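You operate a simulated robot arm through the tools that you are given. There is no shell and no other tool. Be economical: measure what you need, move in short steps, check, and stop when the job is done.

Carry out the task below with a simulated robot arm. There is one attempt and no reset: what you move stays moved.

Task
Put things in order on the top of the low cabinet. At the end: the white tube stands where the green pin tin (marked "PINS") stood; the silver shaft from the top of the low cabinet stands where the green pin gauge (marked "GO") stood; the green pin tin stands on top of the blue reel; the green pin gauge from the top of the low cabinet stands where the white tube stood; the silver roller from the top of the low cabinet stands on top of the black hub; whatever was shut is shut again. Leave all else as you found it, and nothing knocked over.
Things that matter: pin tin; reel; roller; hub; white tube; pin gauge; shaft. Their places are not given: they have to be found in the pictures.

Only the result counts: the job must be done as asked and must still hold three seconds after the hand-in. Knocking over, shifting, dropping, spilling or breaking anything else fails it.

Robot
A 7-joint arm with a two-finger parallel gripper, fixed in place. Base frame: the origin is at the foot of the arm, x ahead of it, y to its left, z up; the work surface is at about z = 0. Readings come in m, degrees, newtons and seconds.
With the tool pointing down near the work surface it reaches from about 0.22 to 0.58 m from the base axis. Its first joint turns from -66.0 to 66.0 degrees. Payload 2.5 kg.
The tool frame sits at the grasp point between the pads (the TCP): z along the fingers, y along the line on which they close. The tips reach 0.023 m beyond it. Largest opening 0.094 m; finger width 0.038, thickness 0.01; the body of the gripper, 0.054 by 0.096 m, starts 0.039 m behind the TCP.
Orientation is that of the tool frame in the base frame, as [roll, pitch, yaw] about the fixed x, y, z axes, in that order (R = Rz(yaw) Ry(pitch) Rx(roll)). With the fingers straight down and closing along the base's y, the tool's x points along the base's -x, its y along +y and its z along -z.

Tools
- The arm moves only by the tool arm_command. Its argument "motion" is a list of rows, each a list of 2 entries, a list of its own where there are three numbers: the shift along the tool's x, y, z in units of 250 mm (1.0 is 250 mm), then the turn, a rotation vector about the tool's x, y, z in units of 60 degrees (1.0 is 60 degrees). In form: [[[dx, dy, dz], [ax, ay, az]], ...]. A call has 1 to 10 rows; each row is the pose to reach, as a shift and turn from the pose commanded when the call began, along the tool's axes at that moment. "hand" is the gripper command, from -1 (shut) to 1 (fully open), values between in proportion, set as the call begins (left out, the last holds). A call with a number of a shift or a turn outside -1 to 1 is refused whole. Each row takes 0.2 s and may step no farther than 0.05 m and 8.6 degrees from the row before; otherwise, or with a gripper value out of range, the whole call is refused. A pose out of reach is approached as far as the arm can. The call stops where the force on the tool passes 40 N (or 10 N more than at its start, if that is more) or the arm is blocked; 0.2 s more then pass. Each finger travels about 0.108 m/s and halts on what it meets, pressing with about 37 N; the grip force reading is that of the motor and also rises with nothing between the fingers. The clock runs only during rows and for 0.2 s after the last one: add rows that repeat a pose to give the fingers time. The reply holds the time, the measured pose of the TCP, the force on the tool along the base axes, the opening and the grip force, in the units named above and with some noise.
- Cameras (640 x 400 px; columns grow to the right, rows downward): "scene" is fixed at [0.1015, -0.4005, 0.5664]; the picture's right is [0.94, -0.35, 0.00], its down [-0.18, -0.48, -0.86] and it looks along [0.30, 0.80, -0.52] (base axes); focal length 351 px, centre (320, 200). "wrist" rides on the gripper at [-0.039, 0, -0.044] in the tool frame; the picture's right is [0.00, -1.00, 0.00], its down [0.97, 0.00, -0.24] and it looks along [0.24, 0.00, 0.97] (tool axes); focal length 218 px, centre (320, 200).
- grab_frame(camera): a new picture of that camera. No time passes.
- measure_at(camera, pixels): for up to 12 pixels [column, row] of the newest picture of that camera ("zoom" is the newest enlarged one), the place [x, y, z] in the base frame of the surface seen there, good to about 0.002 m, but the place of the scene camera against the robot may be out by one fixed shift of up to 0.025 m in any direction. No time passes.
- zoom(camera, box): a new picture of the part [left, top, right, bottom] of that camera's present view, enlarged. No time passes.
- finish_job(): hands the job in; it is judged then, once.

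Work in short steps. Measure before you move; look again where a grasp or a placing could have gone wrong, and mend it. You have 80 turns and 46 pictures in all, those below and enlarged ones among them. Open the gripper and draw the arm clear of the work before you hand the job in, unless the task says otherwise; then end with one line.

The tools are called as a command line: name --argument value ..., lists and objects as JSON in quotes. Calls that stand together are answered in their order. arm_command: Moves the arm, as the interface text tells. Its arguments: {"type":"object","properties":{"motion":{"type":"array"},"hand":{"type":"number"}},"required":["motion"]} The other tools are called the same way: grab_frame (camera) takes a picture; measure_at (camera, pixels) gives the place of the surface under pixels of a picture; zoom (camera, box) takes an enlarged picture of a part of a camera's view; finish_job () hands the job in.

At the start:

```text
t: 0.0
tool_pos: [0.3062, 0.2274, 0.276]
tcp_rot: [-179.9, 0.0, 180.0]
contact_force: [0.5, 0.5, 0.3]
width: 0.0938
grip_force: 0.0
```

scene: 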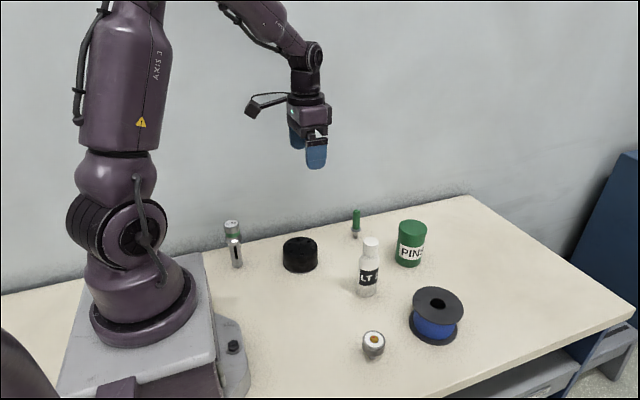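
wrist: 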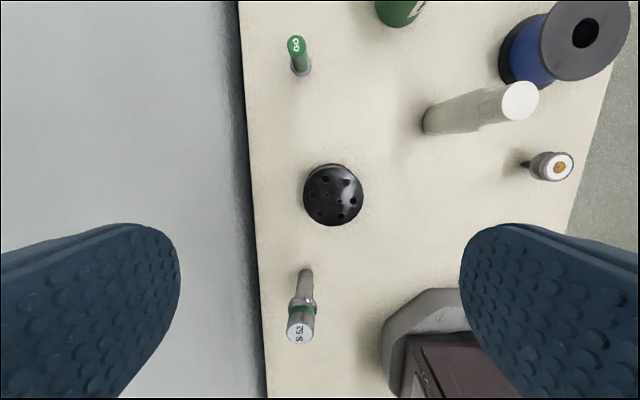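

I start by measuring the objects seen in the wrist picture, and zoom on the scene for detail.

measure_at --camera "wrist" --pixels '[[296, 44], [301, 73], [333, 195], [300, 331], [306, 275], [521, 100], [430, 125], [560, 167], [527, 164], [585, 33], [400, 10], [350, 250]]'

measure_at --camera "scene" --pixels '[[356, 212], [356, 236], [299, 243], [232, 225], [236, 265], [370, 242], [366, 294], [373, 337], [375, 358], [438, 300], [411, 226], [408, 264]]'

zoom --camera "scene" --box '[200, 190, 340, 290]'

zoom --camera "scene" --box '[330, 190, 480, 370]'

```text
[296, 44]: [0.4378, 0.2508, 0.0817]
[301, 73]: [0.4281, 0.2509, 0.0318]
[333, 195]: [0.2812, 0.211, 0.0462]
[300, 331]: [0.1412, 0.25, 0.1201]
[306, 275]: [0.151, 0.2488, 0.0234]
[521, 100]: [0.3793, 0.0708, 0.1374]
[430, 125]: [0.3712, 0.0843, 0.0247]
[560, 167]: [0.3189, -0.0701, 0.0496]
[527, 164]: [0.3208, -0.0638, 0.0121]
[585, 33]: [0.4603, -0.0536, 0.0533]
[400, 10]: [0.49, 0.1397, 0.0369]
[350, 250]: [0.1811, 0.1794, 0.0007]
```

```text
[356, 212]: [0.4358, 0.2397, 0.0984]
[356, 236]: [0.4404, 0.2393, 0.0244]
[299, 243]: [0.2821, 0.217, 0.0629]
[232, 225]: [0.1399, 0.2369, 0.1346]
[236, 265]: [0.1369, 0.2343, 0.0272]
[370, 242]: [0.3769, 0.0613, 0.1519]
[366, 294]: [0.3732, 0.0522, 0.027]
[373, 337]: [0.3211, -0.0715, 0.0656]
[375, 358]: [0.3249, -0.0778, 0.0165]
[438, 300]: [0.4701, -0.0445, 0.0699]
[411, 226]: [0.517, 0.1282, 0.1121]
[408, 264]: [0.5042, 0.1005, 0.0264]
```

```text
4.00 times, centred on (270, 240) of scene
```

zoom: 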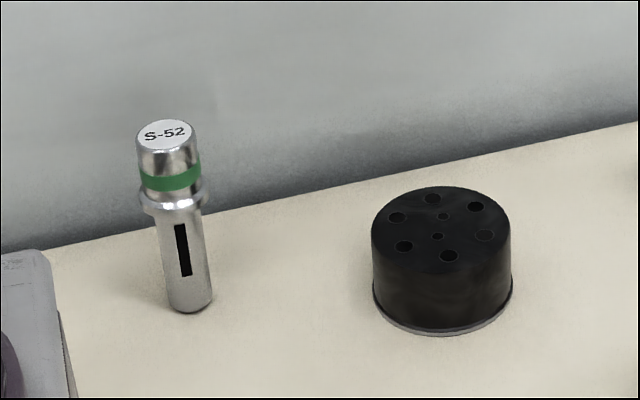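

```text
2.22 times, centred on (405, 280) of scene
```

zoom: 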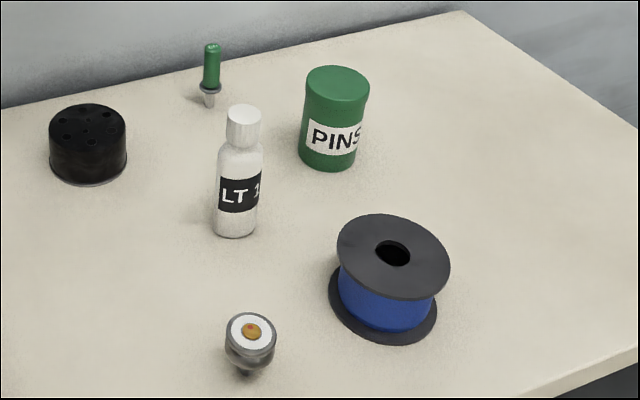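

Wrist measurements are the trustworthy ones; the scene camera is off by about [0, -0.01, +0.015]. First I travel high toward the roller at about (0.32, -0.068).

arm_command --motion '[[[0, -0.2, 0], [0, 0, 0]], [[-0.02, -0.4, 0], [0, 0, 0]], [[-0.04, -0.6, 0], [0, 0, 0]], [[-0.06, -0.8, 0], [0, 0, 0]], [[-0.06, -0.98, 0], [0, 0, 0]], [[-0.06, -0.98, 0], [0, 0, 0]]]' --hand 1

grab_frame --camera "wrist"

```text
refused: row 2 steps farther than a row can; nothing moved
```

```text
41 pictures are left
```

wrist: 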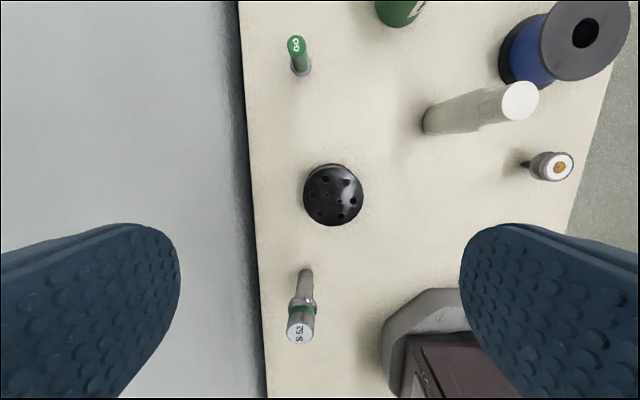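

The diagonal steps slightly exceeded 50 mm; I retry with smaller steps.

arm_command --motion '[[[0, -0.19, 0], [0, 0, 0]], [[-0.02, -0.38, 0], [0, 0, 0]], [[-0.04, -0.57, 0], [0, 0, 0]], [[-0.06, -0.76, 0], [0, 0, 0]], [[-0.06, -0.95, 0], [0, 0, 0]], [[-0.06, -0.98, 0], [0, 0, 0]]]' --hand 1

```text
t: 1.4
tool_pos: [0.3215, -0.0176, 0.278]
tcp_rot: [-180.0, 0.0, -179.8]
contact_force: [-0.3, 1.2, -0.4]
width: 0.0941
grip_force: 0.0
```

Reached (0.3215, -0.018). Now I look with the wrist camera.

grab_frame --camera "wrist"

```text
40 pictures are left
```

wrist: 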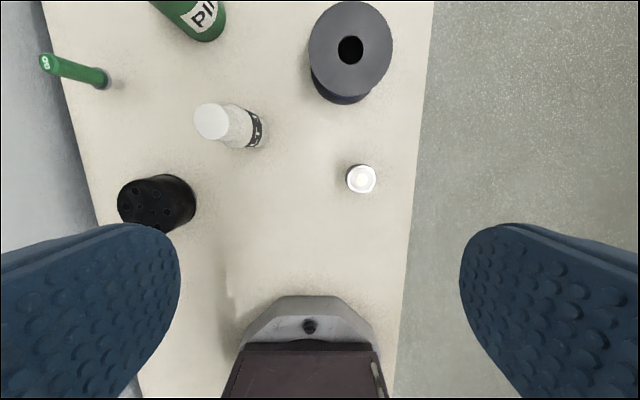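

The roller sits at (361,178), reel flange (350,47), tube cap (212,121). I measure their edges.

measure_at --camera "wrist" --pixels '[[361, 179], [349, 179], [373, 179], [361, 168], [361, 190], [312, 50], [388, 50], [350, 7], [350, 80], [212, 121], [310, 180], [420, 260]]'

zoom --camera "wrist" --box '[320, 150, 400, 200]'

```text
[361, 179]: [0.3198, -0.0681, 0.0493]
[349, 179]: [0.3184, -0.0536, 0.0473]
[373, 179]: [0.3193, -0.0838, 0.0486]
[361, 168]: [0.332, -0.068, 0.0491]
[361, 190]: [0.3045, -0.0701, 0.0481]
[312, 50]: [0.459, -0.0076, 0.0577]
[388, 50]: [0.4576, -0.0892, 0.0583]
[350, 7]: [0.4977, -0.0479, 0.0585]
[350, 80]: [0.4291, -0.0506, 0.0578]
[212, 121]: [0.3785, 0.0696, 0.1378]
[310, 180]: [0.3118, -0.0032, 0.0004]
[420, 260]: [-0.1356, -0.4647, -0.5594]
```

```text
8.00 times, centred on (360, 175) of wrist
```

zoom: 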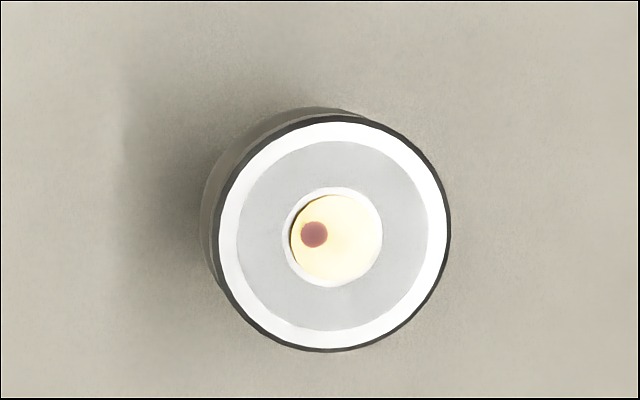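

Roller centre about (0.319, -0.069), 30 mm wide, 49 mm tall. I check its side profile before choosing the grip height.

zoom --camera "scene" --box '[341, 320, 405, 370]'

measure_at --camera "zoom" --pixels '[[320, 250], [320, 300], [320, 350], [330, 370], [330, 390]]'

```text
8.00 times, centred on (373, 345) of scene
```

zoom: 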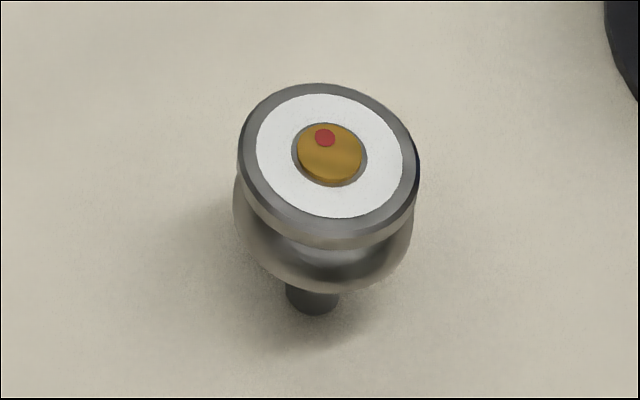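

```text
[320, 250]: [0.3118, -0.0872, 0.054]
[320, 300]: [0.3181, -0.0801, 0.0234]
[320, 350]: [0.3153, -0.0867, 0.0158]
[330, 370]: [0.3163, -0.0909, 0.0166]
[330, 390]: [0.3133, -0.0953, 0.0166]
```

The roller is a spool with two flanges on a thin foot pin; I'll grip both flanges with TCP at z≈0.036. I move over it, then descend.

arm_command --motion '[[[0.01, -0.1, 0.1], [0, 0, 0]], [[0.01, -0.205, 0.2], [0, 0, 0]], [[0.01, -0.205, 0.35], [0, 0, 0]], [[0.01, -0.205, 0.5], [0, 0, 0]], [[0.01, -0.205, 0.65], [0, 0, 0]], [[0.01, -0.205, 0.65], [0, 0, 0]]]' --hand 1

grab_frame --camera "wrist"

```text
t: 2.8
tool_pos: [0.3196, -0.0689, 0.1147]
tcp_rot: [180.0, 0.0, -179.8]
contact_force: [0.5, -0.5, -0.5]
width: 0.0939
grip_force: 0.1
```

```text
37 pictures are left
```

wrist: 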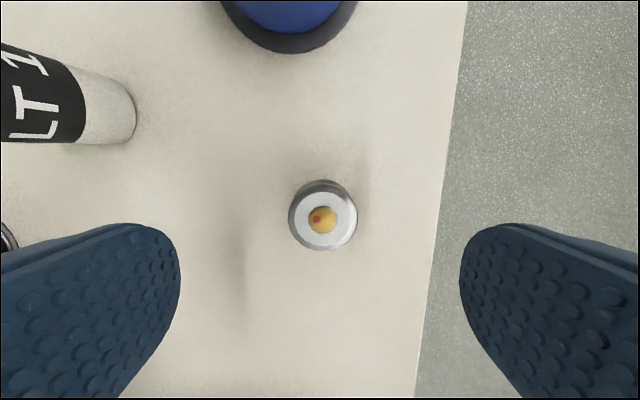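

The roller is centred at (323,220) between the fingers; I check its centre and rims.

measure_at --camera "wrist" --pixels '[[323, 220], [293, 220], [353, 220], [323, 192], [323, 246], [324, 182], [240, 240]]'

```text
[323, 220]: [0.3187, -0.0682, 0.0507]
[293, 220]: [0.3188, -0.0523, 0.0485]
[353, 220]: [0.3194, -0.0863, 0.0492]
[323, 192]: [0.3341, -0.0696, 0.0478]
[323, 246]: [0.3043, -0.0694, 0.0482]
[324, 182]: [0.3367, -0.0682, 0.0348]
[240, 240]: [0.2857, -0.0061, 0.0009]
```

Centre (0.319, -0.069) agrees with the TCP. I descend to z≈0.034.

arm_command --motion '[[[0, 0, 0.15], [0, 0, 0]], [[0, 0, 0.27], [0, 0, 0]], [[0, 0, 0.32], [0, 0, 0]], [[0, 0, 0.32], [0, 0, 0]]]'

arm_command --motion '[[[0, 0, 0], [0, 0, 0]], [[0, 0, 0], [0, 0, 0]], [[0, 0, 0], [0, 0, 0]], [[0, 0, 0], [0, 0, 0]]]' --hand -1

```text
t: 3.8
tool_pos: [0.3184, -0.0684, 0.0336]
tcp_rot: [180.0, 0.1, -179.9]
contact_force: [0.7, 0.9, 0.1]
width: 0.0942
grip_force: 0.1
```

```text
t: 4.8
tool_pos: [0.3189, -0.0684, 0.0346]
tcp_rot: [-180.0, 0.0, 179.9]
contact_force: [0.1, -0.7, 1.4]
width: 0.0371
grip_force: 37.0
```

Gripped (37 mm, 37 N). I lift and swing over toward the hub.

arm_command --motion '[[[0, 0, -0.1], [0, 0, 0]], [[0, 0, -0.28], [0, 0, 0]], [[0, 0, -0.46], [0, 0, 0]], [[0, 0, -0.64], [0, 0, 0]], [[0, 0.0, -0.8], [0, 0, 0]], [[0.02, 0.18, -0.8], [0, 0, 0]], [[0.04, 0.36, -0.8], [0, 0, 0]], [[0.06, 0.54, -0.8], [0, 0, 0]], [[0.08, 0.72, -0.8], [0, 0, 0]], [[0.08, 0.72, -0.8], [0, 0, 0]]]'

grab_frame --camera "wrist"

```text
t: 7.0
tool_pos: [0.2991, 0.112, 0.2351]
tcp_rot: [180.0, 0.0, 180.0]
contact_force: [0.3, 0.9, -1.5]
width: 0.0368
grip_force: 37.1
```

```text
36 pictures are left
```

wrist: 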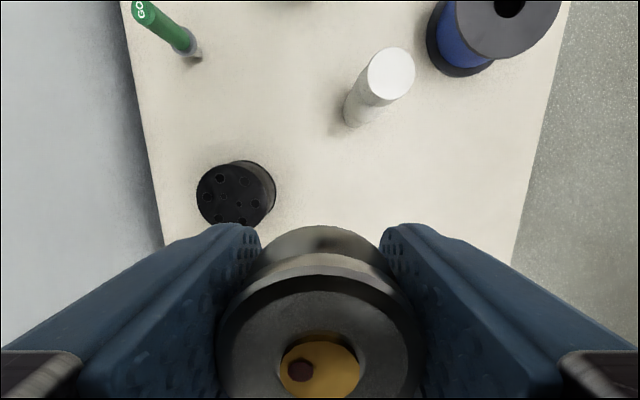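

The hub's top face is at about (230,195); I measure its rim, and the white tube cap and gauge as well.

measure_at --camera "wrist" --pixels '[[232, 196], [199, 195], [262, 197], [232, 165], [228, 222], [214, 170], [250, 220], [390, 70], [190, 53], [199, 56], [160, 215], [140, 130]]'

zoom --camera "wrist" --box '[180, 150, 292, 220]'

```text
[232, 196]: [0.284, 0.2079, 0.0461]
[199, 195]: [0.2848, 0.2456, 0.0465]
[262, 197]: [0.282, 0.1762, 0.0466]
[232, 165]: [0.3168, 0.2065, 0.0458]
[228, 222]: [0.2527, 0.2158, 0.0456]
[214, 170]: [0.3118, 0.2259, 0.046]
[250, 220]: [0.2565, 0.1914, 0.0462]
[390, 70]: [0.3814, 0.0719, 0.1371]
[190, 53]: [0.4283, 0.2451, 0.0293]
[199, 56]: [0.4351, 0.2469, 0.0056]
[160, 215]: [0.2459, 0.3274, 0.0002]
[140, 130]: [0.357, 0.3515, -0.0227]
```

```text
5.71 times, centred on (236, 185) of wrist
```

zoom: 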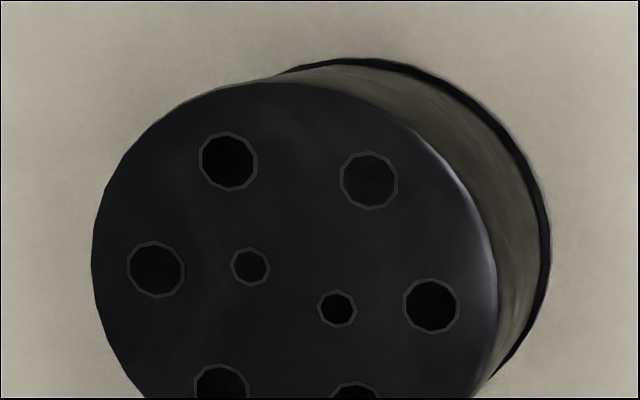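

The hub centre is midway between the two small holes, zoom (294,287); I measure it.

measure_at --camera "zoom" --pixels '[[294, 287], [294, 270], [310, 250], [280, 320], [200, 110], [400, 240]]'

```text
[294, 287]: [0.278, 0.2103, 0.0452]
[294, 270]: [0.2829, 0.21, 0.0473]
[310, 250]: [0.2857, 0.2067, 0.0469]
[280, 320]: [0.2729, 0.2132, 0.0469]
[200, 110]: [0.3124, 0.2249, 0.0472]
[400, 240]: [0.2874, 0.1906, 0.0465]
```

Hub centre (0.280, 0.210), top z 0.0465. I move over it and descend to TCP z≈0.084, just above contact.

arm_command --motion '[[[0.04, 0.19, 0], [0, 0, 0]], [[0.076, 0.38, 0], [0, 0, 0]], [[0.076, 0.392, 0.15], [0, 0, 0]], [[0.076, 0.392, 0.32], [0, 0, 0]], [[0.076, 0.392, 0.49], [0, 0, 0]], [[0.076, 0.392, 0.58], [0, 0, 0]], [[0.076, 0.392, 0.6], [0, 0, 0]], [[0.076, 0.392, 0.6], [0, 0, 0]]]'

```text
t: 8.8
tool_pos: [0.281, 0.2072, 0.0841]
tcp_rot: [180.0, 0.0, 180.0]
contact_force: [0.3, -0.1, -1.3]
width: 0.0371
grip_force: 37.1
```

Slightly short in y; I nudge and lower a few mm to contact.

arm_command --motion '[[[0.002, 0.008, 0.004], [0, 0, 0]], [[0.002, 0.008, 0.008], [0, 0, 0]], [[0.002, 0.008, 0.012], [0, 0, 0]], [[0.002, 0.008, 0.012], [0, 0, 0]]]'

```text
t: 9.8
tool_pos: [0.2798, 0.2116, 0.0819]
tcp_rot: [180.0, 0.0, -179.9]
contact_force: [0.2, -0.6, -0.8]
width: 0.0373
grip_force: 37.1
```

No contact yet; I lower in 0.5 mm steps.

arm_command --motion '[[[0, 0, 0.002], [0, 0, 0]], [[0, 0, 0.004], [0, 0, 0]], [[0, 0, 0.004], [0, 0, 0]]]'

zoom --camera "scene" --box '[260, 200, 340, 280]'

```text
t: 10.6
tool_pos: [0.2797, 0.2101, 0.0802]
tcp_rot: [179.9, 0.0, -180.0]
contact_force: [-0.6, -0.5, -1.9]
width: 0.0368
grip_force: 37.2
```

```text
5.00 times, centred on (300, 240) of scene
```

zoom: 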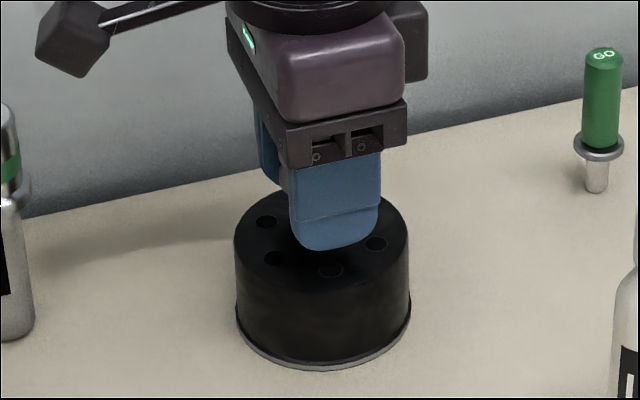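

Still about a millimetre free; I keep lowering gently until force shows.

arm_command --motion '[[[0, 0, 0.002], [0, 0, 0]], [[0, 0, 0.004], [0, 0, 0]], [[0, 0, 0.004], [0, 0, 0]]]'

```text
t: 11.4
tool_pos: [0.2799, 0.2118, 0.0791]
tcp_rot: [180.0, 0.0, -180.0]
contact_force: [-1.4, -1.6, 3.7]
width: 0.0368
grip_force: 36.5
```

Contact now (+3.7 N). I open the fingers and hold.

arm_command --motion '[[[0, 0, 0], [0, 0, 0]], [[0, 0, 0], [0, 0, 0]], [[0, 0, 0], [0, 0, 0]], [[0, 0, -0.05], [0, 0, 0]], [[0, 0, -0.2], [0, 0, 0]], [[0, 0, -0.38], [0, 0, 0]], [[0, 0, -0.56], [0, 0, 0]], [[0, 0, -0.7], [0, 0, 0]], [[0, 0, -0.7], [0, 0, 0]]]' --hand 0.5

grab_frame --camera "wrist"

```text
t: 13.4
tool_pos: [0.2772, 0.2121, 0.2537]
tcp_rot: [-180.0, 0.0, -180.0]
contact_force: [0.4, 0.7, -0.3]
width: 0.0705
grip_force: 0.0
```

```text
33 pictures are left
```

wrist: 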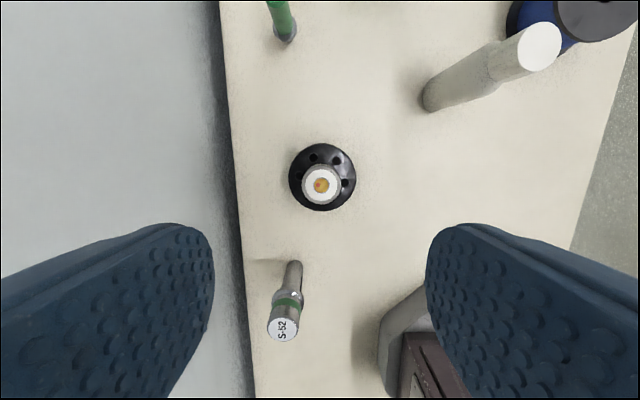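

Roller stands on the hub. Next the pin tin at roughly (0.51, 0.12): I move toward it high up.

arm_command --motion '[[[-0.12, -0.06, -0.05], [0, 0, 0]], [[-0.28, -0.12, -0.1], [0, 0, 0]], [[-0.44, -0.18, -0.1], [0, 0, 0]], [[-0.6, -0.24, -0.1], [0, 0, 0]], [[-0.76, -0.3, -0.1], [0, 0, 0]], [[-0.84, -0.36, -0.1], [0, 0, 0]], [[-0.84, -0.36, -0.1], [0, 0, 0]]]' --hand 1

grab_frame --camera "wrist"

```text
t: 15.0
tool_pos: [0.4904, 0.1225, 0.2779]
tcp_rot: [-180.0, 0.0, -179.9]
contact_force: [0.3, -0.7, 0.2]
width: 0.0942
grip_force: 0.0
```

```text
32 pictures are left
```

wrist: 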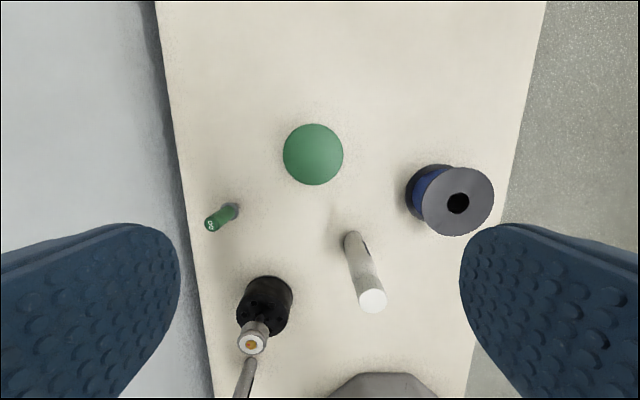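

Great overview: tin at (313,154), reel hole (458,203), gauge foot (232,210). I measure them.

measure_at --camera "wrist" --pixels '[[313, 154], [286, 154], [340, 154], [313, 127], [313, 182], [422, 203], [491, 203], [457, 169], [457, 233], [233, 210], [210, 225], [352, 240]]'

zoom --camera "wrist" --box '[190, 190, 270, 240]'

```text
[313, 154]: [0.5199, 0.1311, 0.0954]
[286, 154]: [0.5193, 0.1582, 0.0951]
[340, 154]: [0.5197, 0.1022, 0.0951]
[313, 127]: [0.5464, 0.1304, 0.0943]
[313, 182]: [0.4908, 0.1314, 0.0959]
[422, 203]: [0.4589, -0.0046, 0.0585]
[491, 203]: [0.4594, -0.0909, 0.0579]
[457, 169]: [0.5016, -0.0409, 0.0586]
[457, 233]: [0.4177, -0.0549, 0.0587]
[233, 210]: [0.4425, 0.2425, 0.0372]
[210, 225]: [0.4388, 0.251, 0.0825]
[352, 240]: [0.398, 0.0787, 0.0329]
```

```text
8.00 times, centred on (230, 215) of wrist
```

zoom: 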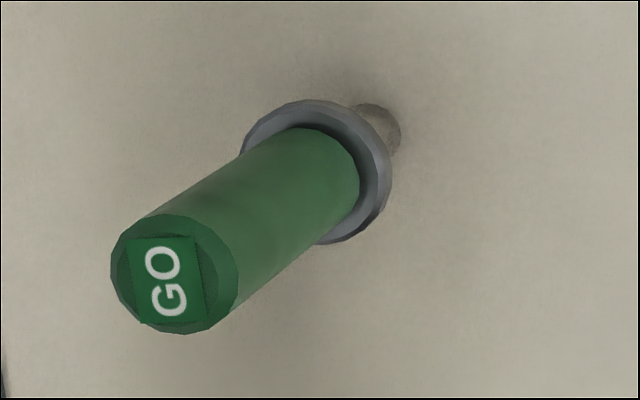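

Tin centre (0.519, 0.131), Ø60 mm, top 0.095; reel centre (0.459, -0.048), top 0.0585. I align over the tin and go down to TCP z≈0.060 (palm clears the lid).

arm_command --motion '[[[-0.12, 0.038, 0.1], [0, 0, 0]], [[-0.12, 0.038, 0.28], [0, 0, 0]], [[-0.12, 0.038, 0.45], [0, 0, 0]], [[-0.12, 0.038, 0.6], [0, 0, 0]], [[-0.12, 0.038, 0.75], [0, 0, 0]], [[-0.12, 0.038, 0.85], [0, 0, 0]], [[-0.12, 0.038, 0.874], [0, 0, 0]], [[-0.12, 0.038, 0.874], [0, 0, 0]]]'

arm_command --motion '[[[0, 0, 0], [0, 0, 0]], [[0, 0, 0], [0, 0, 0]], [[0, 0, 0], [0, 0, 0]]]' --hand -1

```text
t: 16.8
tool_pos: [0.5201, 0.13, 0.0602]
tcp_rot: [-180.0, 0.1, 180.0]
contact_force: [-0.7, 0.1, 0.3]
width: 0.0939
grip_force: 0.0
```

```text
t: 17.6
tool_pos: [0.5203, 0.1295, 0.0615]
tcp_rot: [-179.8, 0.0, 180.0]
contact_force: [-0.2, 0.8, 0.7]
width: 0.0617
grip_force: 37.2
```

Gripped at 62 mm. Lift and carry over the reel, stopping about 30 mm above its flange.

arm_command --motion '[[[0, 0, -0.1], [0, 0, 0]], [[0, 0, -0.28], [0, 0, 0]], [[0, 0, -0.44], [0, 0, 0]], [[0.06, -0.18, -0.48], [0, 0, 0]], [[0.12, -0.36, -0.48], [0, 0, 0]], [[0.18, -0.54, -0.48], [0, 0, 0]], [[0.24, -0.71, -0.48], [0, 0, 0]], [[0.241, -0.714, -0.4], [0, 0, 0]], [[0.241, -0.714, -0.36], [0, 0, 0]], [[0.241, -0.714, -0.36], [0, 0, 0]]]'

grab_frame --camera "scene"

grab_frame --camera "wrist"

```text
t: 19.8
tool_pos: [0.4589, -0.049, 0.1503]
tcp_rot: [180.0, -0.1, -179.9]
contact_force: [-0.1, 0.0, -1.6]
width: 0.0616
grip_force: 37.2
```

```text
30 pictures are left
```

scene: 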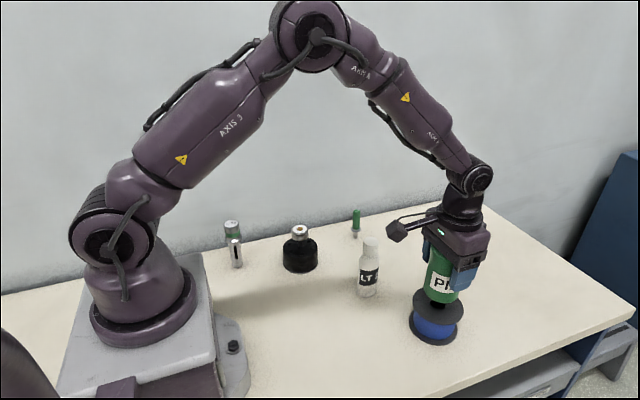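

```text
29 pictures are left
```

wrist: 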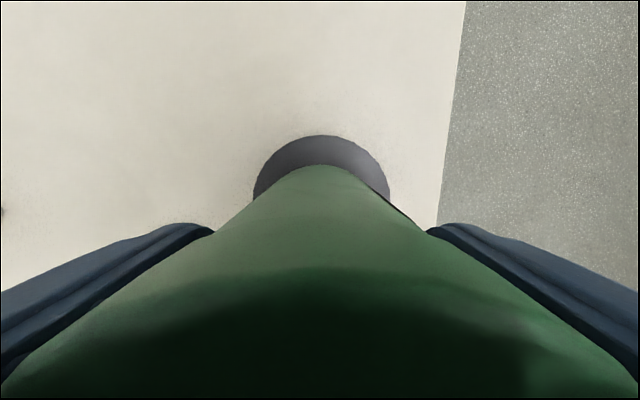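

The reel flange is centred under the tin (column ~321). Lower to about 3 mm above, then slowly to contact.

arm_command --motion '[[[0, 0, 0.06], [0, 0, 0]], [[0, 0, 0.11], [0, 0, 0]], [[0, 0, 0.116], [0, 0, 0]], [[0, 0, 0.12], [0, 0, 0]], [[0, 0, 0.12], [0, 0, 0]]]'

arm_command --motion '[[[0, 0, 0.002], [0, 0, 0]], [[0, 0, 0.004], [0, 0, 0]], [[0, 0, 0.004], [0, 0, 0]]]'

```text
t: 21.0
tool_pos: [0.4602, -0.0474, 0.1204]
tcp_rot: [-180.0, 0.0, 180.0]
contact_force: [0.5, -0.5, -1.5]
width: 0.0617
grip_force: 37.0
```

```text
t: 21.8
tool_pos: [0.4598, -0.0492, 0.12]
tcp_rot: [180.0, 0.0, 179.9]
contact_force: [0.2, -0.2, -1.3]
width: 0.0616
grip_force: 37.4
```

No contact yet; continue down a millimetre.

arm_command --motion '[[[0, 0, 0.002], [0, 0, 0]], [[0, 0, 0.004], [0, 0, 0]], [[0, 0, 0.004], [0, 0, 0]]]'

arm_command --motion '[[[0, 0, 0.002], [0, 0, 0]], [[0, 0, 0.002], [0, 0, 0]]]'

```text
t: 22.6
tool_pos: [0.4594, -0.0481, 0.1182]
tcp_rot: [180.0, 0.0, -180.0]
contact_force: [-0.3, 0.2, -1.7]
width: 0.0616
grip_force: 37.3
```

```text
t: 23.2
tool_pos: [0.4597, -0.0483, 0.1194]
tcp_rot: [-180.0, 0.0, 180.0]
contact_force: [-0.6, -0.5, -1.5]
width: 0.0616
grip_force: 36.8
```

Still unloaded; another slow millimetre.

arm_command --motion '[[[0, 0, 0.002], [0, 0, 0]], [[0, 0, 0.004], [0, 0, 0]], [[0, 0, 0.004], [0, 0, 0]]]'

```text
t: 24.0
tool_pos: [0.4602, -0.0478, 0.1193]
tcp_rot: [180.0, 0.0, -179.9]
contact_force: [-5.7, 0.4, 11.5]
width: 0.0618
grip_force: 36.8
```

Contact (11.5 N). Release and rise.

arm_command --motion '[[[0, 0, -0.002], [0, 0, 0]], [[0, 0, -0.002], [0, 0, 0]], [[0, 0, -0.002], [0, 0, 0]], [[0, 0, -0.05], [0, 0, 0]], [[0, 0, -0.2], [0, 0, 0]], [[0, 0, -0.38], [0, 0, 0]], [[0, 0, -0.56], [0, 0, 0]], [[0, 0, -0.62], [0, 0, 0]], [[0, 0, -0.62], [0, 0, 0]]]' --hand 1

grab_frame --camera "wrist"

```text
t: 26.0
tool_pos: [0.4583, -0.0477, 0.2754]
tcp_rot: [179.9, 0.0, -180.0]
contact_force: [0.0, -0.4, 0.6]
width: 0.0939
grip_force: 0.0
```

```text
28 pictures are left
```

wrist: 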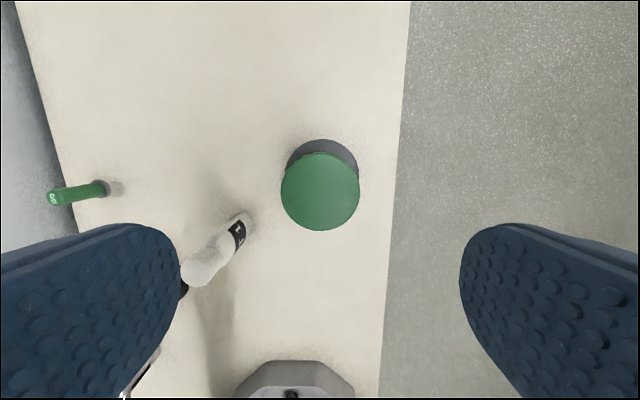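

Tin sits well on the reel. Now the white tube near (0.379, 0.070): I move above it and study its profile.

arm_command --motion '[[[0.09, 0.12, 0], [0, 0, 0]], [[0.18, 0.26, 0], [0, 0, 0]], [[0.27, 0.4, 0], [0, 0, 0]], [[0.32, 0.476, 0], [0, 0, 0]], [[0.32, 0.476, 0], [0, 0, 0]]]'

grab_frame --camera "wrist"

zoom --camera "scene" --box '[318, 230, 414, 302]'

measure_at --camera "zoom" --pixels '[[345, 50], [345, 90], [340, 125], [340, 150], [340, 180], [340, 200], [340, 240], [320, 300], [315, 400], [312, 430]]'

```text
t: 27.2
tool_pos: [0.3797, 0.0714, 0.2713]
tcp_rot: [-179.9, -0.1, -180.0]
contact_force: [-0.1, -0.2, 0.4]
width: 0.094
grip_force: 0.0
```

```text
27 pictures are left
```

wrist: 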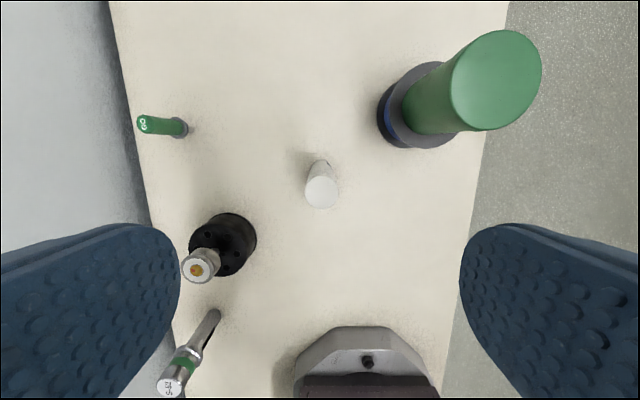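

```text
5.56 times, centred on (366, 266) of scene
```

zoom: 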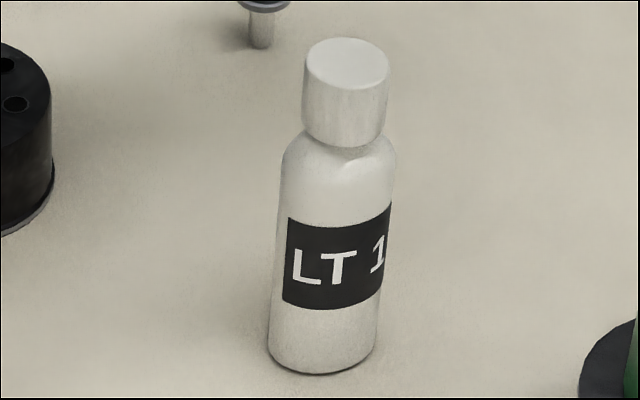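

```text
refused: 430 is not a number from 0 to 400
```

I measure the tube's side profile and its cap rim from above.

measure_at --camera "zoom" --pixels '[[345, 55], [345, 95], [340, 135], [340, 155], [340, 170], [340, 185], [340, 200], [330, 250], [325, 320], [320, 365]]'

measure_at --camera "wrist" --pixels '[[321, 192], [307, 192], [336, 192], [321, 178], [321, 206], [174, 388], [205, 320], [143, 124], [180, 128], [203, 267], [217, 315]]'

```text
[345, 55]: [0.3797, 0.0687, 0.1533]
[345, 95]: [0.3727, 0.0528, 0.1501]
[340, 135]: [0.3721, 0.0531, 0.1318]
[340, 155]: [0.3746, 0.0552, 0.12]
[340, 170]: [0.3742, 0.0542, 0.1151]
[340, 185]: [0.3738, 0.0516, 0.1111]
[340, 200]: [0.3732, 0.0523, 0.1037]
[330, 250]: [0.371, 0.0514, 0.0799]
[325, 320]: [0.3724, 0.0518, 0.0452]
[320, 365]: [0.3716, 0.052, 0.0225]
```

```text
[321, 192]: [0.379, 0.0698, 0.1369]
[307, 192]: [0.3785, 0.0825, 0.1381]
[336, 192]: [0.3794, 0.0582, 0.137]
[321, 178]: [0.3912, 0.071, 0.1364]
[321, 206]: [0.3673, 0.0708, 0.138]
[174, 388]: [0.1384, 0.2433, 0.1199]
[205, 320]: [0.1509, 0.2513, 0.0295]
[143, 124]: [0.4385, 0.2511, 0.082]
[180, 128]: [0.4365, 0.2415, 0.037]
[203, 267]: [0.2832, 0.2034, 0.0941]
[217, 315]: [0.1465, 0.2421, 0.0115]
```

Tube centre (0.379, 0.0705), cap top 0.137, full body below z≈0.092. I descend to TCP ≈0.102 so the tips take the body while the palm clears the cap.

arm_command --motion '[[[0, -0.002, 0.18], [0, 0, 0]], [[0, -0.002, 0.36], [0, 0, 0]], [[0, -0.002, 0.52], [0, 0, 0]], [[0, -0.002, 0.64], [0, 0, 0]], [[0, -0.002, 0.676], [0, 0, 0]], [[0, -0.002, 0.676], [0, 0, 0]]]' --hand 0.5

arm_command --motion '[[[0, 0, 0], [0, 0, 0]], [[0, 0, 0], [0, 0, 0]], [[0, 0, 0], [0, 0, 0]], [[0, 0, 0], [0, 0, 0]]]' --hand -1

zoom --camera "scene" --box '[318, 200, 446, 302]'

```text
t: 28.6
tool_pos: [0.3792, 0.0704, 0.1056]
tcp_rot: [-179.9, 0.0, -179.9]
contact_force: [0.0, 0.6, 0.7]
width: 0.0704
grip_force: 0.1
```

```text
t: 29.6
tool_pos: [0.3799, 0.0698, 0.1073]
tcp_rot: [-180.0, 0.0, -179.9]
contact_force: [0.5, 0.0, 0.0]
width: 0.028
grip_force: 37.0
```

```text
3.92 times, centred on (382, 251) of scene
```

zoom: 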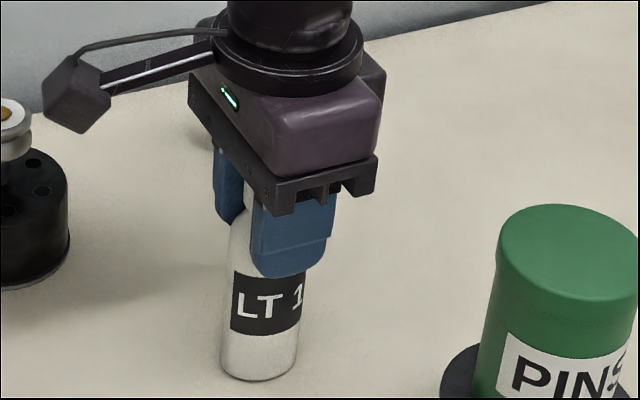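

Held at 28 mm, 37 N. I lift a bit and check that the tube comes along straight.

arm_command --motion '[[[0, 0, -0.04], [0, 0, 0]], [[0, 0, -0.12], [0, 0, 0]], [[0, 0, -0.2], [0, 0, 0]], [[0, 0, -0.2], [0, 0, 0]]]'

zoom --camera "scene" --box '[318, 180, 446, 282]'

```text
t: 30.6
tool_pos: [0.3798, 0.0715, 0.1535]
tcp_rot: [180.0, 0.0, 180.0]
contact_force: [0.4, -0.2, -1.1]
width: 0.0282
grip_force: 37.0
```

```text
3.92 times, centred on (382, 231) of scene
```

zoom: 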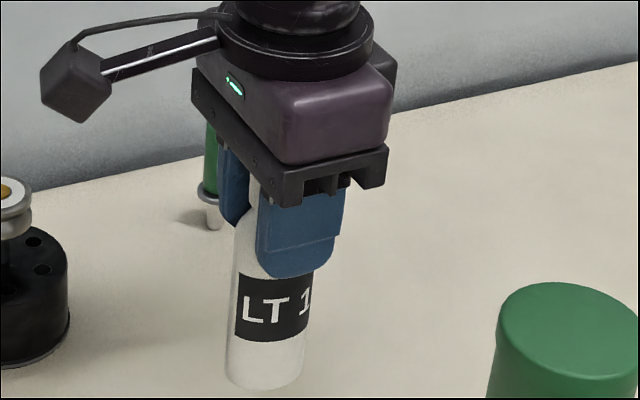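

Tube hangs straight. Carry it to the tin's former place (0.519, 0.1305) and lower to 4 mm above contact.

arm_command --motion '[[[-0.15, 0.06, 0], [0, 0, 0]], [[-0.3, 0.12, 0], [0, 0, 0]], [[-0.45, 0.18, 0], [0, 0, 0]], [[-0.56, 0.24, 0], [0, 0, 0]], [[-0.56, 0.24, 0], [0, 0, 0]], [[-0.56, 0.24, 0.1], [0, 0, 0]], [[-0.56, 0.24, 0.17], [0, 0, 0]], [[-0.56, 0.24, 0.184], [0, 0, 0]], [[-0.56, 0.24, 0.184], [0, 0, 0]]]'

arm_command --motion '[[[0, 0, 0.004], [0, 0, 0]], [[0, 0, 0.008], [0, 0, 0]], [[0, 0, 0.01], [0, 0, 0]], [[0, 0, 0.01], [0, 0, 0]]]'

```text
t: 32.6
tool_pos: [0.521, 0.1301, 0.1092]
tcp_rot: [180.0, -0.1, -179.9]
contact_force: [-0.3, 0.5, -0.9]
width: 0.0285
grip_force: 36.8
```

```text
t: 33.6
tool_pos: [0.5205, 0.1299, 0.1054]
tcp_rot: [180.0, 0.0, -180.0]
contact_force: [0.8, 1.0, -1.3]
width: 0.0282
grip_force: 37.4
```

Not touching yet (tally z 0.104); lower slowly more.

arm_command --motion '[[[0, 0, 0.002], [0, 0, 0]], [[0, 0, 0.004], [0, 0, 0]], [[0, 0, 0.004], [0, 0, 0]]]'

arm_command --motion '[[[0, 0, 0.002], [0, 0, 0]], [[0, 0, 0.002], [0, 0, 0]]]'

```text
t: 34.4
tool_pos: [0.5202, 0.1302, 0.1047]
tcp_rot: [179.9, 0.2, 179.9]
contact_force: [-3.5, -2.3, 14.4]
width: 0.0285
grip_force: 37.2
```

```text
t: 35.0
tool_pos: [0.5201, 0.1302, 0.1058]
tcp_rot: [180.0, 0.1, 180.0]
contact_force: [-7.2, -2.7, 26.8]
width: 0.0286
grip_force: 37.4
```

Contact reached (slightly over-pressed); I back off 0.8 mm, then release and rise.

arm_command --motion '[[[0, 0, -0.003], [0, 0, 0]], [[0, 0, -0.003], [0, 0, 0]]]'

arm_command --motion '[[[0, 0, 0], [0, 0, 0]], [[0, 0, 0], [0, 0, 0]], [[0, 0, 0], [0, 0, 0]], [[0, 0, -0.05], [0, 0, 0]], [[0, 0, -0.2], [0, 0, 0]], [[0, 0, -0.38], [0, 0, 0]], [[0, 0, -0.56], [0, 0, 0]], [[0, 0, -0.68], [0, 0, 0]], [[0, 0, -0.68], [0, 0, 0]]]' --hand 0.5

grab_frame --camera "wrist"

```text
t: 35.6
tool_pos: [0.5204, 0.1309, 0.1054]
tcp_rot: [179.8, 0.3, 180.0]
contact_force: [-0.1, -1.0, 20.4]
width: 0.0283
grip_force: 36.8
```

```text
t: 37.6
tool_pos: [0.5193, 0.1305, 0.2748]
tcp_rot: [180.0, 0.0, -180.0]
contact_force: [-0.2, 0.2, -0.4]
width: 0.0705
grip_force: 0.0
```

```text
23 pictures are left
```

wrist: 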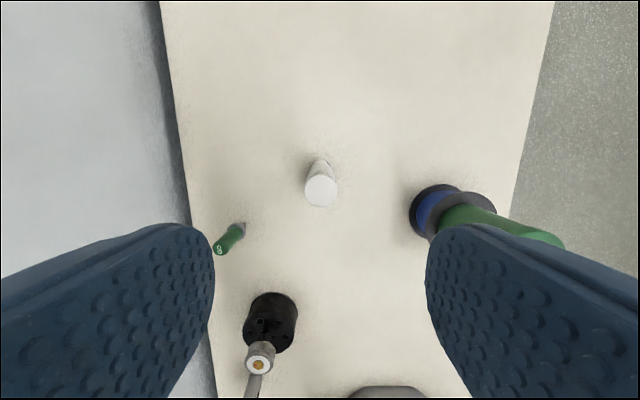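

Tube stands in the tin's place. Move above the gauge at about (0.438, 0.250).

arm_command --motion '[[[0.1, 0.14, 0], [0, 0, 0]], [[0.2, 0.28, 0], [0, 0, 0]], [[0.3, 0.42, 0], [0, 0, 0]], [[0.324, 0.478, 0], [0, 0, 0]], [[0.324, 0.478, 0.15], [0, 0, 0]], [[0.324, 0.478, 0.32], [0, 0, 0]], [[0.324, 0.478, 0.4], [0, 0, 0]], [[0.324, 0.478, 0.4], [0, 0, 0]]]'

grab_frame --camera "wrist"

```text
t: 39.4
tool_pos: [0.4372, 0.2513, 0.1745]
tcp_rot: [179.9, -0.1, -180.0]
contact_force: [0.2, 0.0, -0.1]
width: 0.0707
grip_force: 0.1
```

```text
22 pictures are left
```

wrist: 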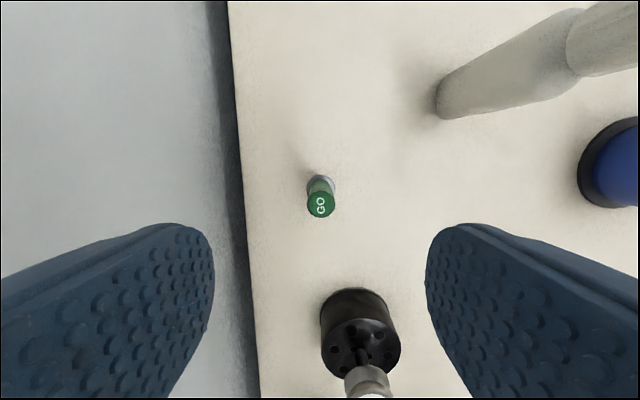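

Gauge top at (321,205), centred. Measure it and the flange.

measure_at --camera "wrist" --pixels '[[321, 205], [310, 205], [332, 205], [321, 194], [321, 215], [320, 183], [310, 182], [331, 184], [320, 177], [220, 205], [240, 120], [255, 300]]'

zoom --camera "scene" --box '[332, 200, 380, 245]'

```text
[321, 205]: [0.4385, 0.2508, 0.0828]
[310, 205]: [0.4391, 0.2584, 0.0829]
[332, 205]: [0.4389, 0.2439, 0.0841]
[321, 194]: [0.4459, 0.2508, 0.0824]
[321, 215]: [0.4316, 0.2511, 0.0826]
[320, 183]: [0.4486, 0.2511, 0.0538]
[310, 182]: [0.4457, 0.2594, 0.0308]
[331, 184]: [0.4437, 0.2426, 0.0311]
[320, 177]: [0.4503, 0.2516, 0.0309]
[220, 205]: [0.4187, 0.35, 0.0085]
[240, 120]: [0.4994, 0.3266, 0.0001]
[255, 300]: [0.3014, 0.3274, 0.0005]
```

```text
8.89 times, centred on (356, 222) of scene
```

zoom: 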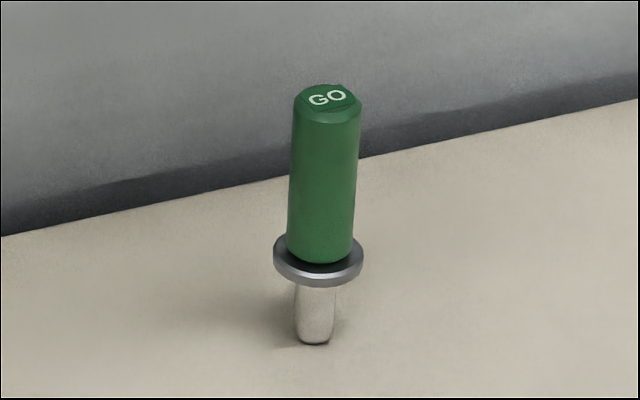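

Gauge axis (0.4388, 0.251), flange top 0.031, handle to 0.083. Descend to TCP z≈0.060 and grip the handle.

arm_command --motion '[[[-0.003, 0.004, 0.15], [0, 0, 0]], [[-0.003, 0.004, 0.3], [0, 0, 0]], [[-0.003, 0.004, 0.42], [0, 0, 0]], [[-0.003, 0.004, 0.454], [0, 0, 0]], [[-0.003, 0.004, 0.454], [0, 0, 0]]]'

arm_command --motion '[[[0, 0, 0], [0, 0, 0]], [[0, 0, 0], [0, 0, 0]], [[0, 0, 0], [0, 0, 0]], [[0, 0, 0], [0, 0, 0]]]' --hand -1

```text
t: 40.6
tool_pos: [0.4393, 0.2513, 0.0606]
tcp_rot: [-180.0, 0.0, 179.9]
contact_force: [-0.2, -0.3, 0.1]
width: 0.0706
grip_force: 0.1
```

```text
t: 41.6
tool_pos: [0.4388, 0.2514, 0.0601]
tcp_rot: [-179.9, 0.0, 180.0]
contact_force: [0.0, -0.9, -0.4]
width: 0.0177
grip_force: 36.7
```

Gripped. Lift and carry to the tube's former place (0.379, 0.0705), lowering to ~6 mm above.

arm_command --motion '[[[0, 0, -0.1], [0, 0, 0]], [[0, 0, -0.28], [0, 0, 0]], [[0, 0, -0.4], [0, 0, 0]], [[0.06, -0.18, -0.4], [0, 0, 0]], [[0.12, -0.36, -0.4], [0, 0, 0]], [[0.18, -0.54, -0.4], [0, 0, 0]], [[0.239, -0.722, -0.4], [0, 0, 0]], [[0.239, -0.722, -0.22], [0, 0, 0]], [[0.239, -0.722, -0.06], [0, 0, 0]], [[0.239, -0.722, -0.02], [0, 0, 0]]]'

arm_command --motion '[[[0, 0, 0.006], [0, 0, 0]], [[0, 0, 0.012], [0, 0, 0]], [[0, 0, 0.014], [0, 0, 0]], [[0, 0, 0.014], [0, 0, 0]]]'

```text
t: 43.8
tool_pos: [0.3788, 0.0714, 0.0647]
tcp_rot: [-179.9, 0.0, -180.0]
contact_force: [0.4, -0.2, -0.4]
width: 0.018
grip_force: 36.7
```

```text
t: 44.8
tool_pos: [0.3799, 0.0711, 0.0617]
tcp_rot: [-179.9, 0.1, -179.9]
contact_force: [1.3, 0.2, -0.3]
width: 0.0177
grip_force: 37.6
```

Tally z is 0.0613; lower 1 mm at a time until the force rises.

arm_command --motion '[[[0, 0, 0.002], [0, 0, 0]], [[0, 0, 0.004], [0, 0, 0]], [[0, 0, 0.004], [0, 0, 0]]]'

```text
t: 45.6
tool_pos: [0.3793, 0.0713, 0.0619]
tcp_rot: [-180.0, 0.1, -180.0]
contact_force: [0.2, -0.4, 6.9]
width: 0.018
grip_force: 37.0
```

Contact (6.9 N). Release and rise.

arm_command --motion '[[[0, 0, -0.001], [0, 0, 0]], [[0, 0, -0.001], [0, 0, 0]], [[0, 0, -0.001], [0, 0, 0]], [[0, 0, -0.05], [0, 0, 0]], [[0, 0, -0.2], [0, 0, 0]], [[0, 0, -0.38], [0, 0, 0]], [[0, 0, -0.56], [0, 0, 0]], [[0, 0, -0.74], [0, 0, 0]], [[0, 0, -0.84], [0, 0, 0]], [[0, 0, -0.84], [0, 0, 0]]]' --hand 0.5

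grab_frame --camera "wrist"

zoom --camera "scene" --box '[210, 210, 260, 275]'

measure_at --camera "zoom" --pixels '[[290, 70], [290, 130], [290, 170], [290, 210], [300, 250], [310, 300], [315, 330]]'

```text
t: 47.8
tool_pos: [0.3786, 0.0712, 0.2717]
tcp_rot: [-180.0, 0.0, -180.0]
contact_force: [-0.8, -0.7, -1.0]
width: 0.0705
grip_force: 0.0
```

```text
20 pictures are left
```

wrist: 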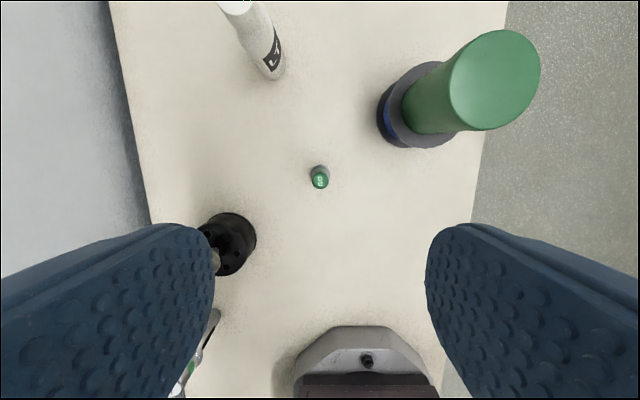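

```text
6.15 times, centred on (235, 242) of scene
```

zoom: 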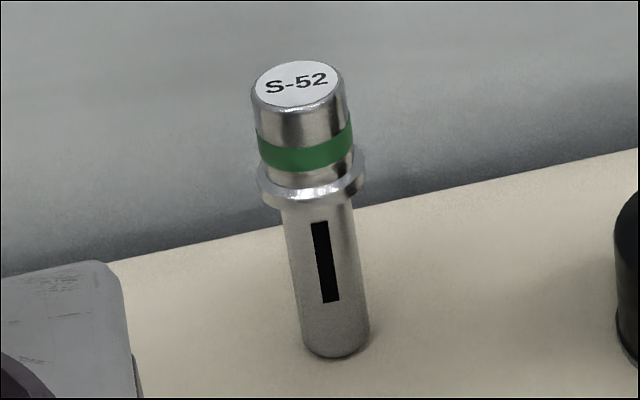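

```text
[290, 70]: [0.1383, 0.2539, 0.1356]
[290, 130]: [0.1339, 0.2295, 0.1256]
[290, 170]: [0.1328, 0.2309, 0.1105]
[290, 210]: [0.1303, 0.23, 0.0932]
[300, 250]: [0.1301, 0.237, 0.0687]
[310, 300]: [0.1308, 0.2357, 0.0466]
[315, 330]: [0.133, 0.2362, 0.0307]
```

Gauge stands where the tube was. The shaft has a head above a collar (collar top ≈0.086, head to 0.12). I move above it, toward (0.15, 0.245).

arm_command --motion '[[[0.13, 0.1, -0.03], [0, 0, 0]], [[0.26, 0.2, -0.06], [0, 0, 0]], [[0.39, 0.3, -0.06], [0, 0, 0]], [[0.52, 0.4, -0.06], [0, 0, 0]], [[0.65, 0.5, -0.06], [0, 0, 0]], [[0.78, 0.6, -0.06], [0, 0, 0]], [[0.9, 0.698, -0.06], [0, 0, 0]], [[0.9, 0.698, -0.06], [0, 0, 0]]]'

grab_frame --camera "wrist"

```text
t: 49.6
tool_pos: [0.151, 0.2433, 0.2848]
tcp_rot: [180.0, 0.0, -180.0]
contact_force: [-0.1, -0.3, 0.7]
width: 0.0705
grip_force: 0.1
```

```text
18 pictures are left
```

wrist: 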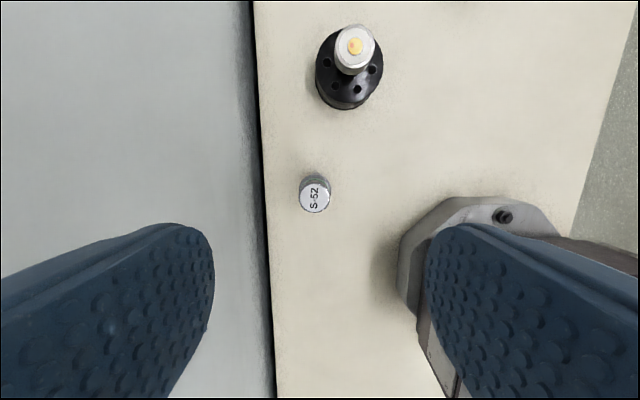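

Shaft top at (315,194). Measure it, plus the nearby base for clearance.

measure_at --camera "wrist" --pixels '[[315, 194], [301, 194], [329, 194], [315, 179], [315, 210], [400, 240], [412, 300], [430, 210], [425, 340], [430, 360], [316, 177]]'

```text
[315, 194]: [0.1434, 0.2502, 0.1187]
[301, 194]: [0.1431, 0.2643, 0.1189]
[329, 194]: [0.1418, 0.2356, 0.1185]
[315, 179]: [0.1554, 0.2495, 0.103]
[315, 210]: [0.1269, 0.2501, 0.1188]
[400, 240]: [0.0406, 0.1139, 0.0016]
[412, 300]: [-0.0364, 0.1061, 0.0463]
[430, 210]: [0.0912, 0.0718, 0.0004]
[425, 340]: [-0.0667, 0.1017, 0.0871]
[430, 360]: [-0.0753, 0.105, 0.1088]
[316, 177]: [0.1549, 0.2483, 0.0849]
```

Shaft axis ≈(0.142, 0.250), top 0.119. Align and descend to z≈0.16 for a recheck.

arm_command --motion '[[[0.046, 0.022, 0.15], [0, 0, 0]], [[0.046, 0.022, 0.32], [0, 0, 0]], [[0.046, 0.022, 0.48], [0, 0, 0]], [[0.046, 0.022, 0.48], [0, 0, 0]]]'

grab_frame --camera "wrist"

```text
t: 50.6
tool_pos: [0.14, 0.2516, 0.1648]
tcp_rot: [179.9, 0.0, 180.0]
contact_force: [0.5, -0.1, -1.1]
width: 0.0704
grip_force: 0.0
```

```text
17 pictures are left
```

wrist: 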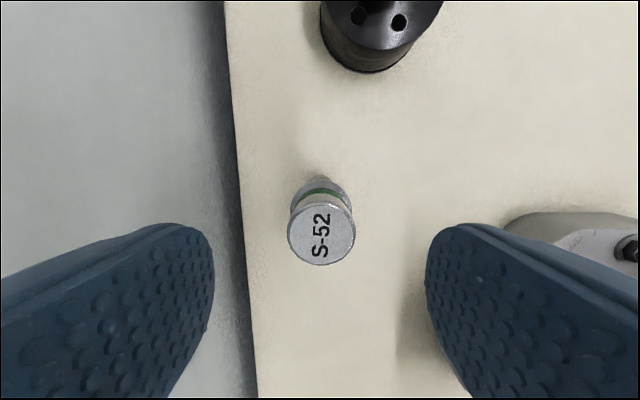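

Shaft head centred at (321,235); check its centre and collar height.

measure_at --camera "wrist" --pixels '[[321, 235], [289, 235], [353, 235], [321, 207], [321, 264], [292, 210], [293, 207], [350, 208], [321, 186], [318, 180]]'

```text
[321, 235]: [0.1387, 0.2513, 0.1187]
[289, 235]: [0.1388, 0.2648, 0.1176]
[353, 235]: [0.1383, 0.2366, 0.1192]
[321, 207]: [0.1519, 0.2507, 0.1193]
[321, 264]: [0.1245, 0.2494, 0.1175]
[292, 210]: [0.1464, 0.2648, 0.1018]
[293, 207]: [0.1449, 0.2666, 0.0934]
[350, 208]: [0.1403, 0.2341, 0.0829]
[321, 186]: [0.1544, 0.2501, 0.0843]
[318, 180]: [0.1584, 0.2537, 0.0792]
```

Centre (0.139, 0.251), collar top ≈0.084. Descend to TCP ≈0.113 and grip the head.

arm_command --motion '[[[0.008, 0, 0.1], [0, 0, 0]], [[0.008, 0, 0.18], [0, 0, 0]], [[0.008, 0, 0.208], [0, 0, 0]], [[0.008, 0, 0.208], [0, 0, 0]]]'

arm_command --motion '[[[0, 0, 0], [0, 0, 0]], [[0, 0, 0], [0, 0, 0]], [[0, 0, 0], [0, 0, 0]], [[0, 0, 0], [0, 0, 0]]]' --hand -1

```text
t: 51.6
tool_pos: [0.139, 0.2519, 0.1164]
tcp_rot: [180.0, 0.0, -179.9]
contact_force: [-0.6, 0.6, 0.3]
width: 0.0705
grip_force: 0.0
```

```text
t: 52.6
tool_pos: [0.1391, 0.2515, 0.1151]
tcp_rot: [-179.9, 0.0, -179.9]
contact_force: [-0.2, 0.3, 0.0]
width: 0.0311
grip_force: 37.5
```

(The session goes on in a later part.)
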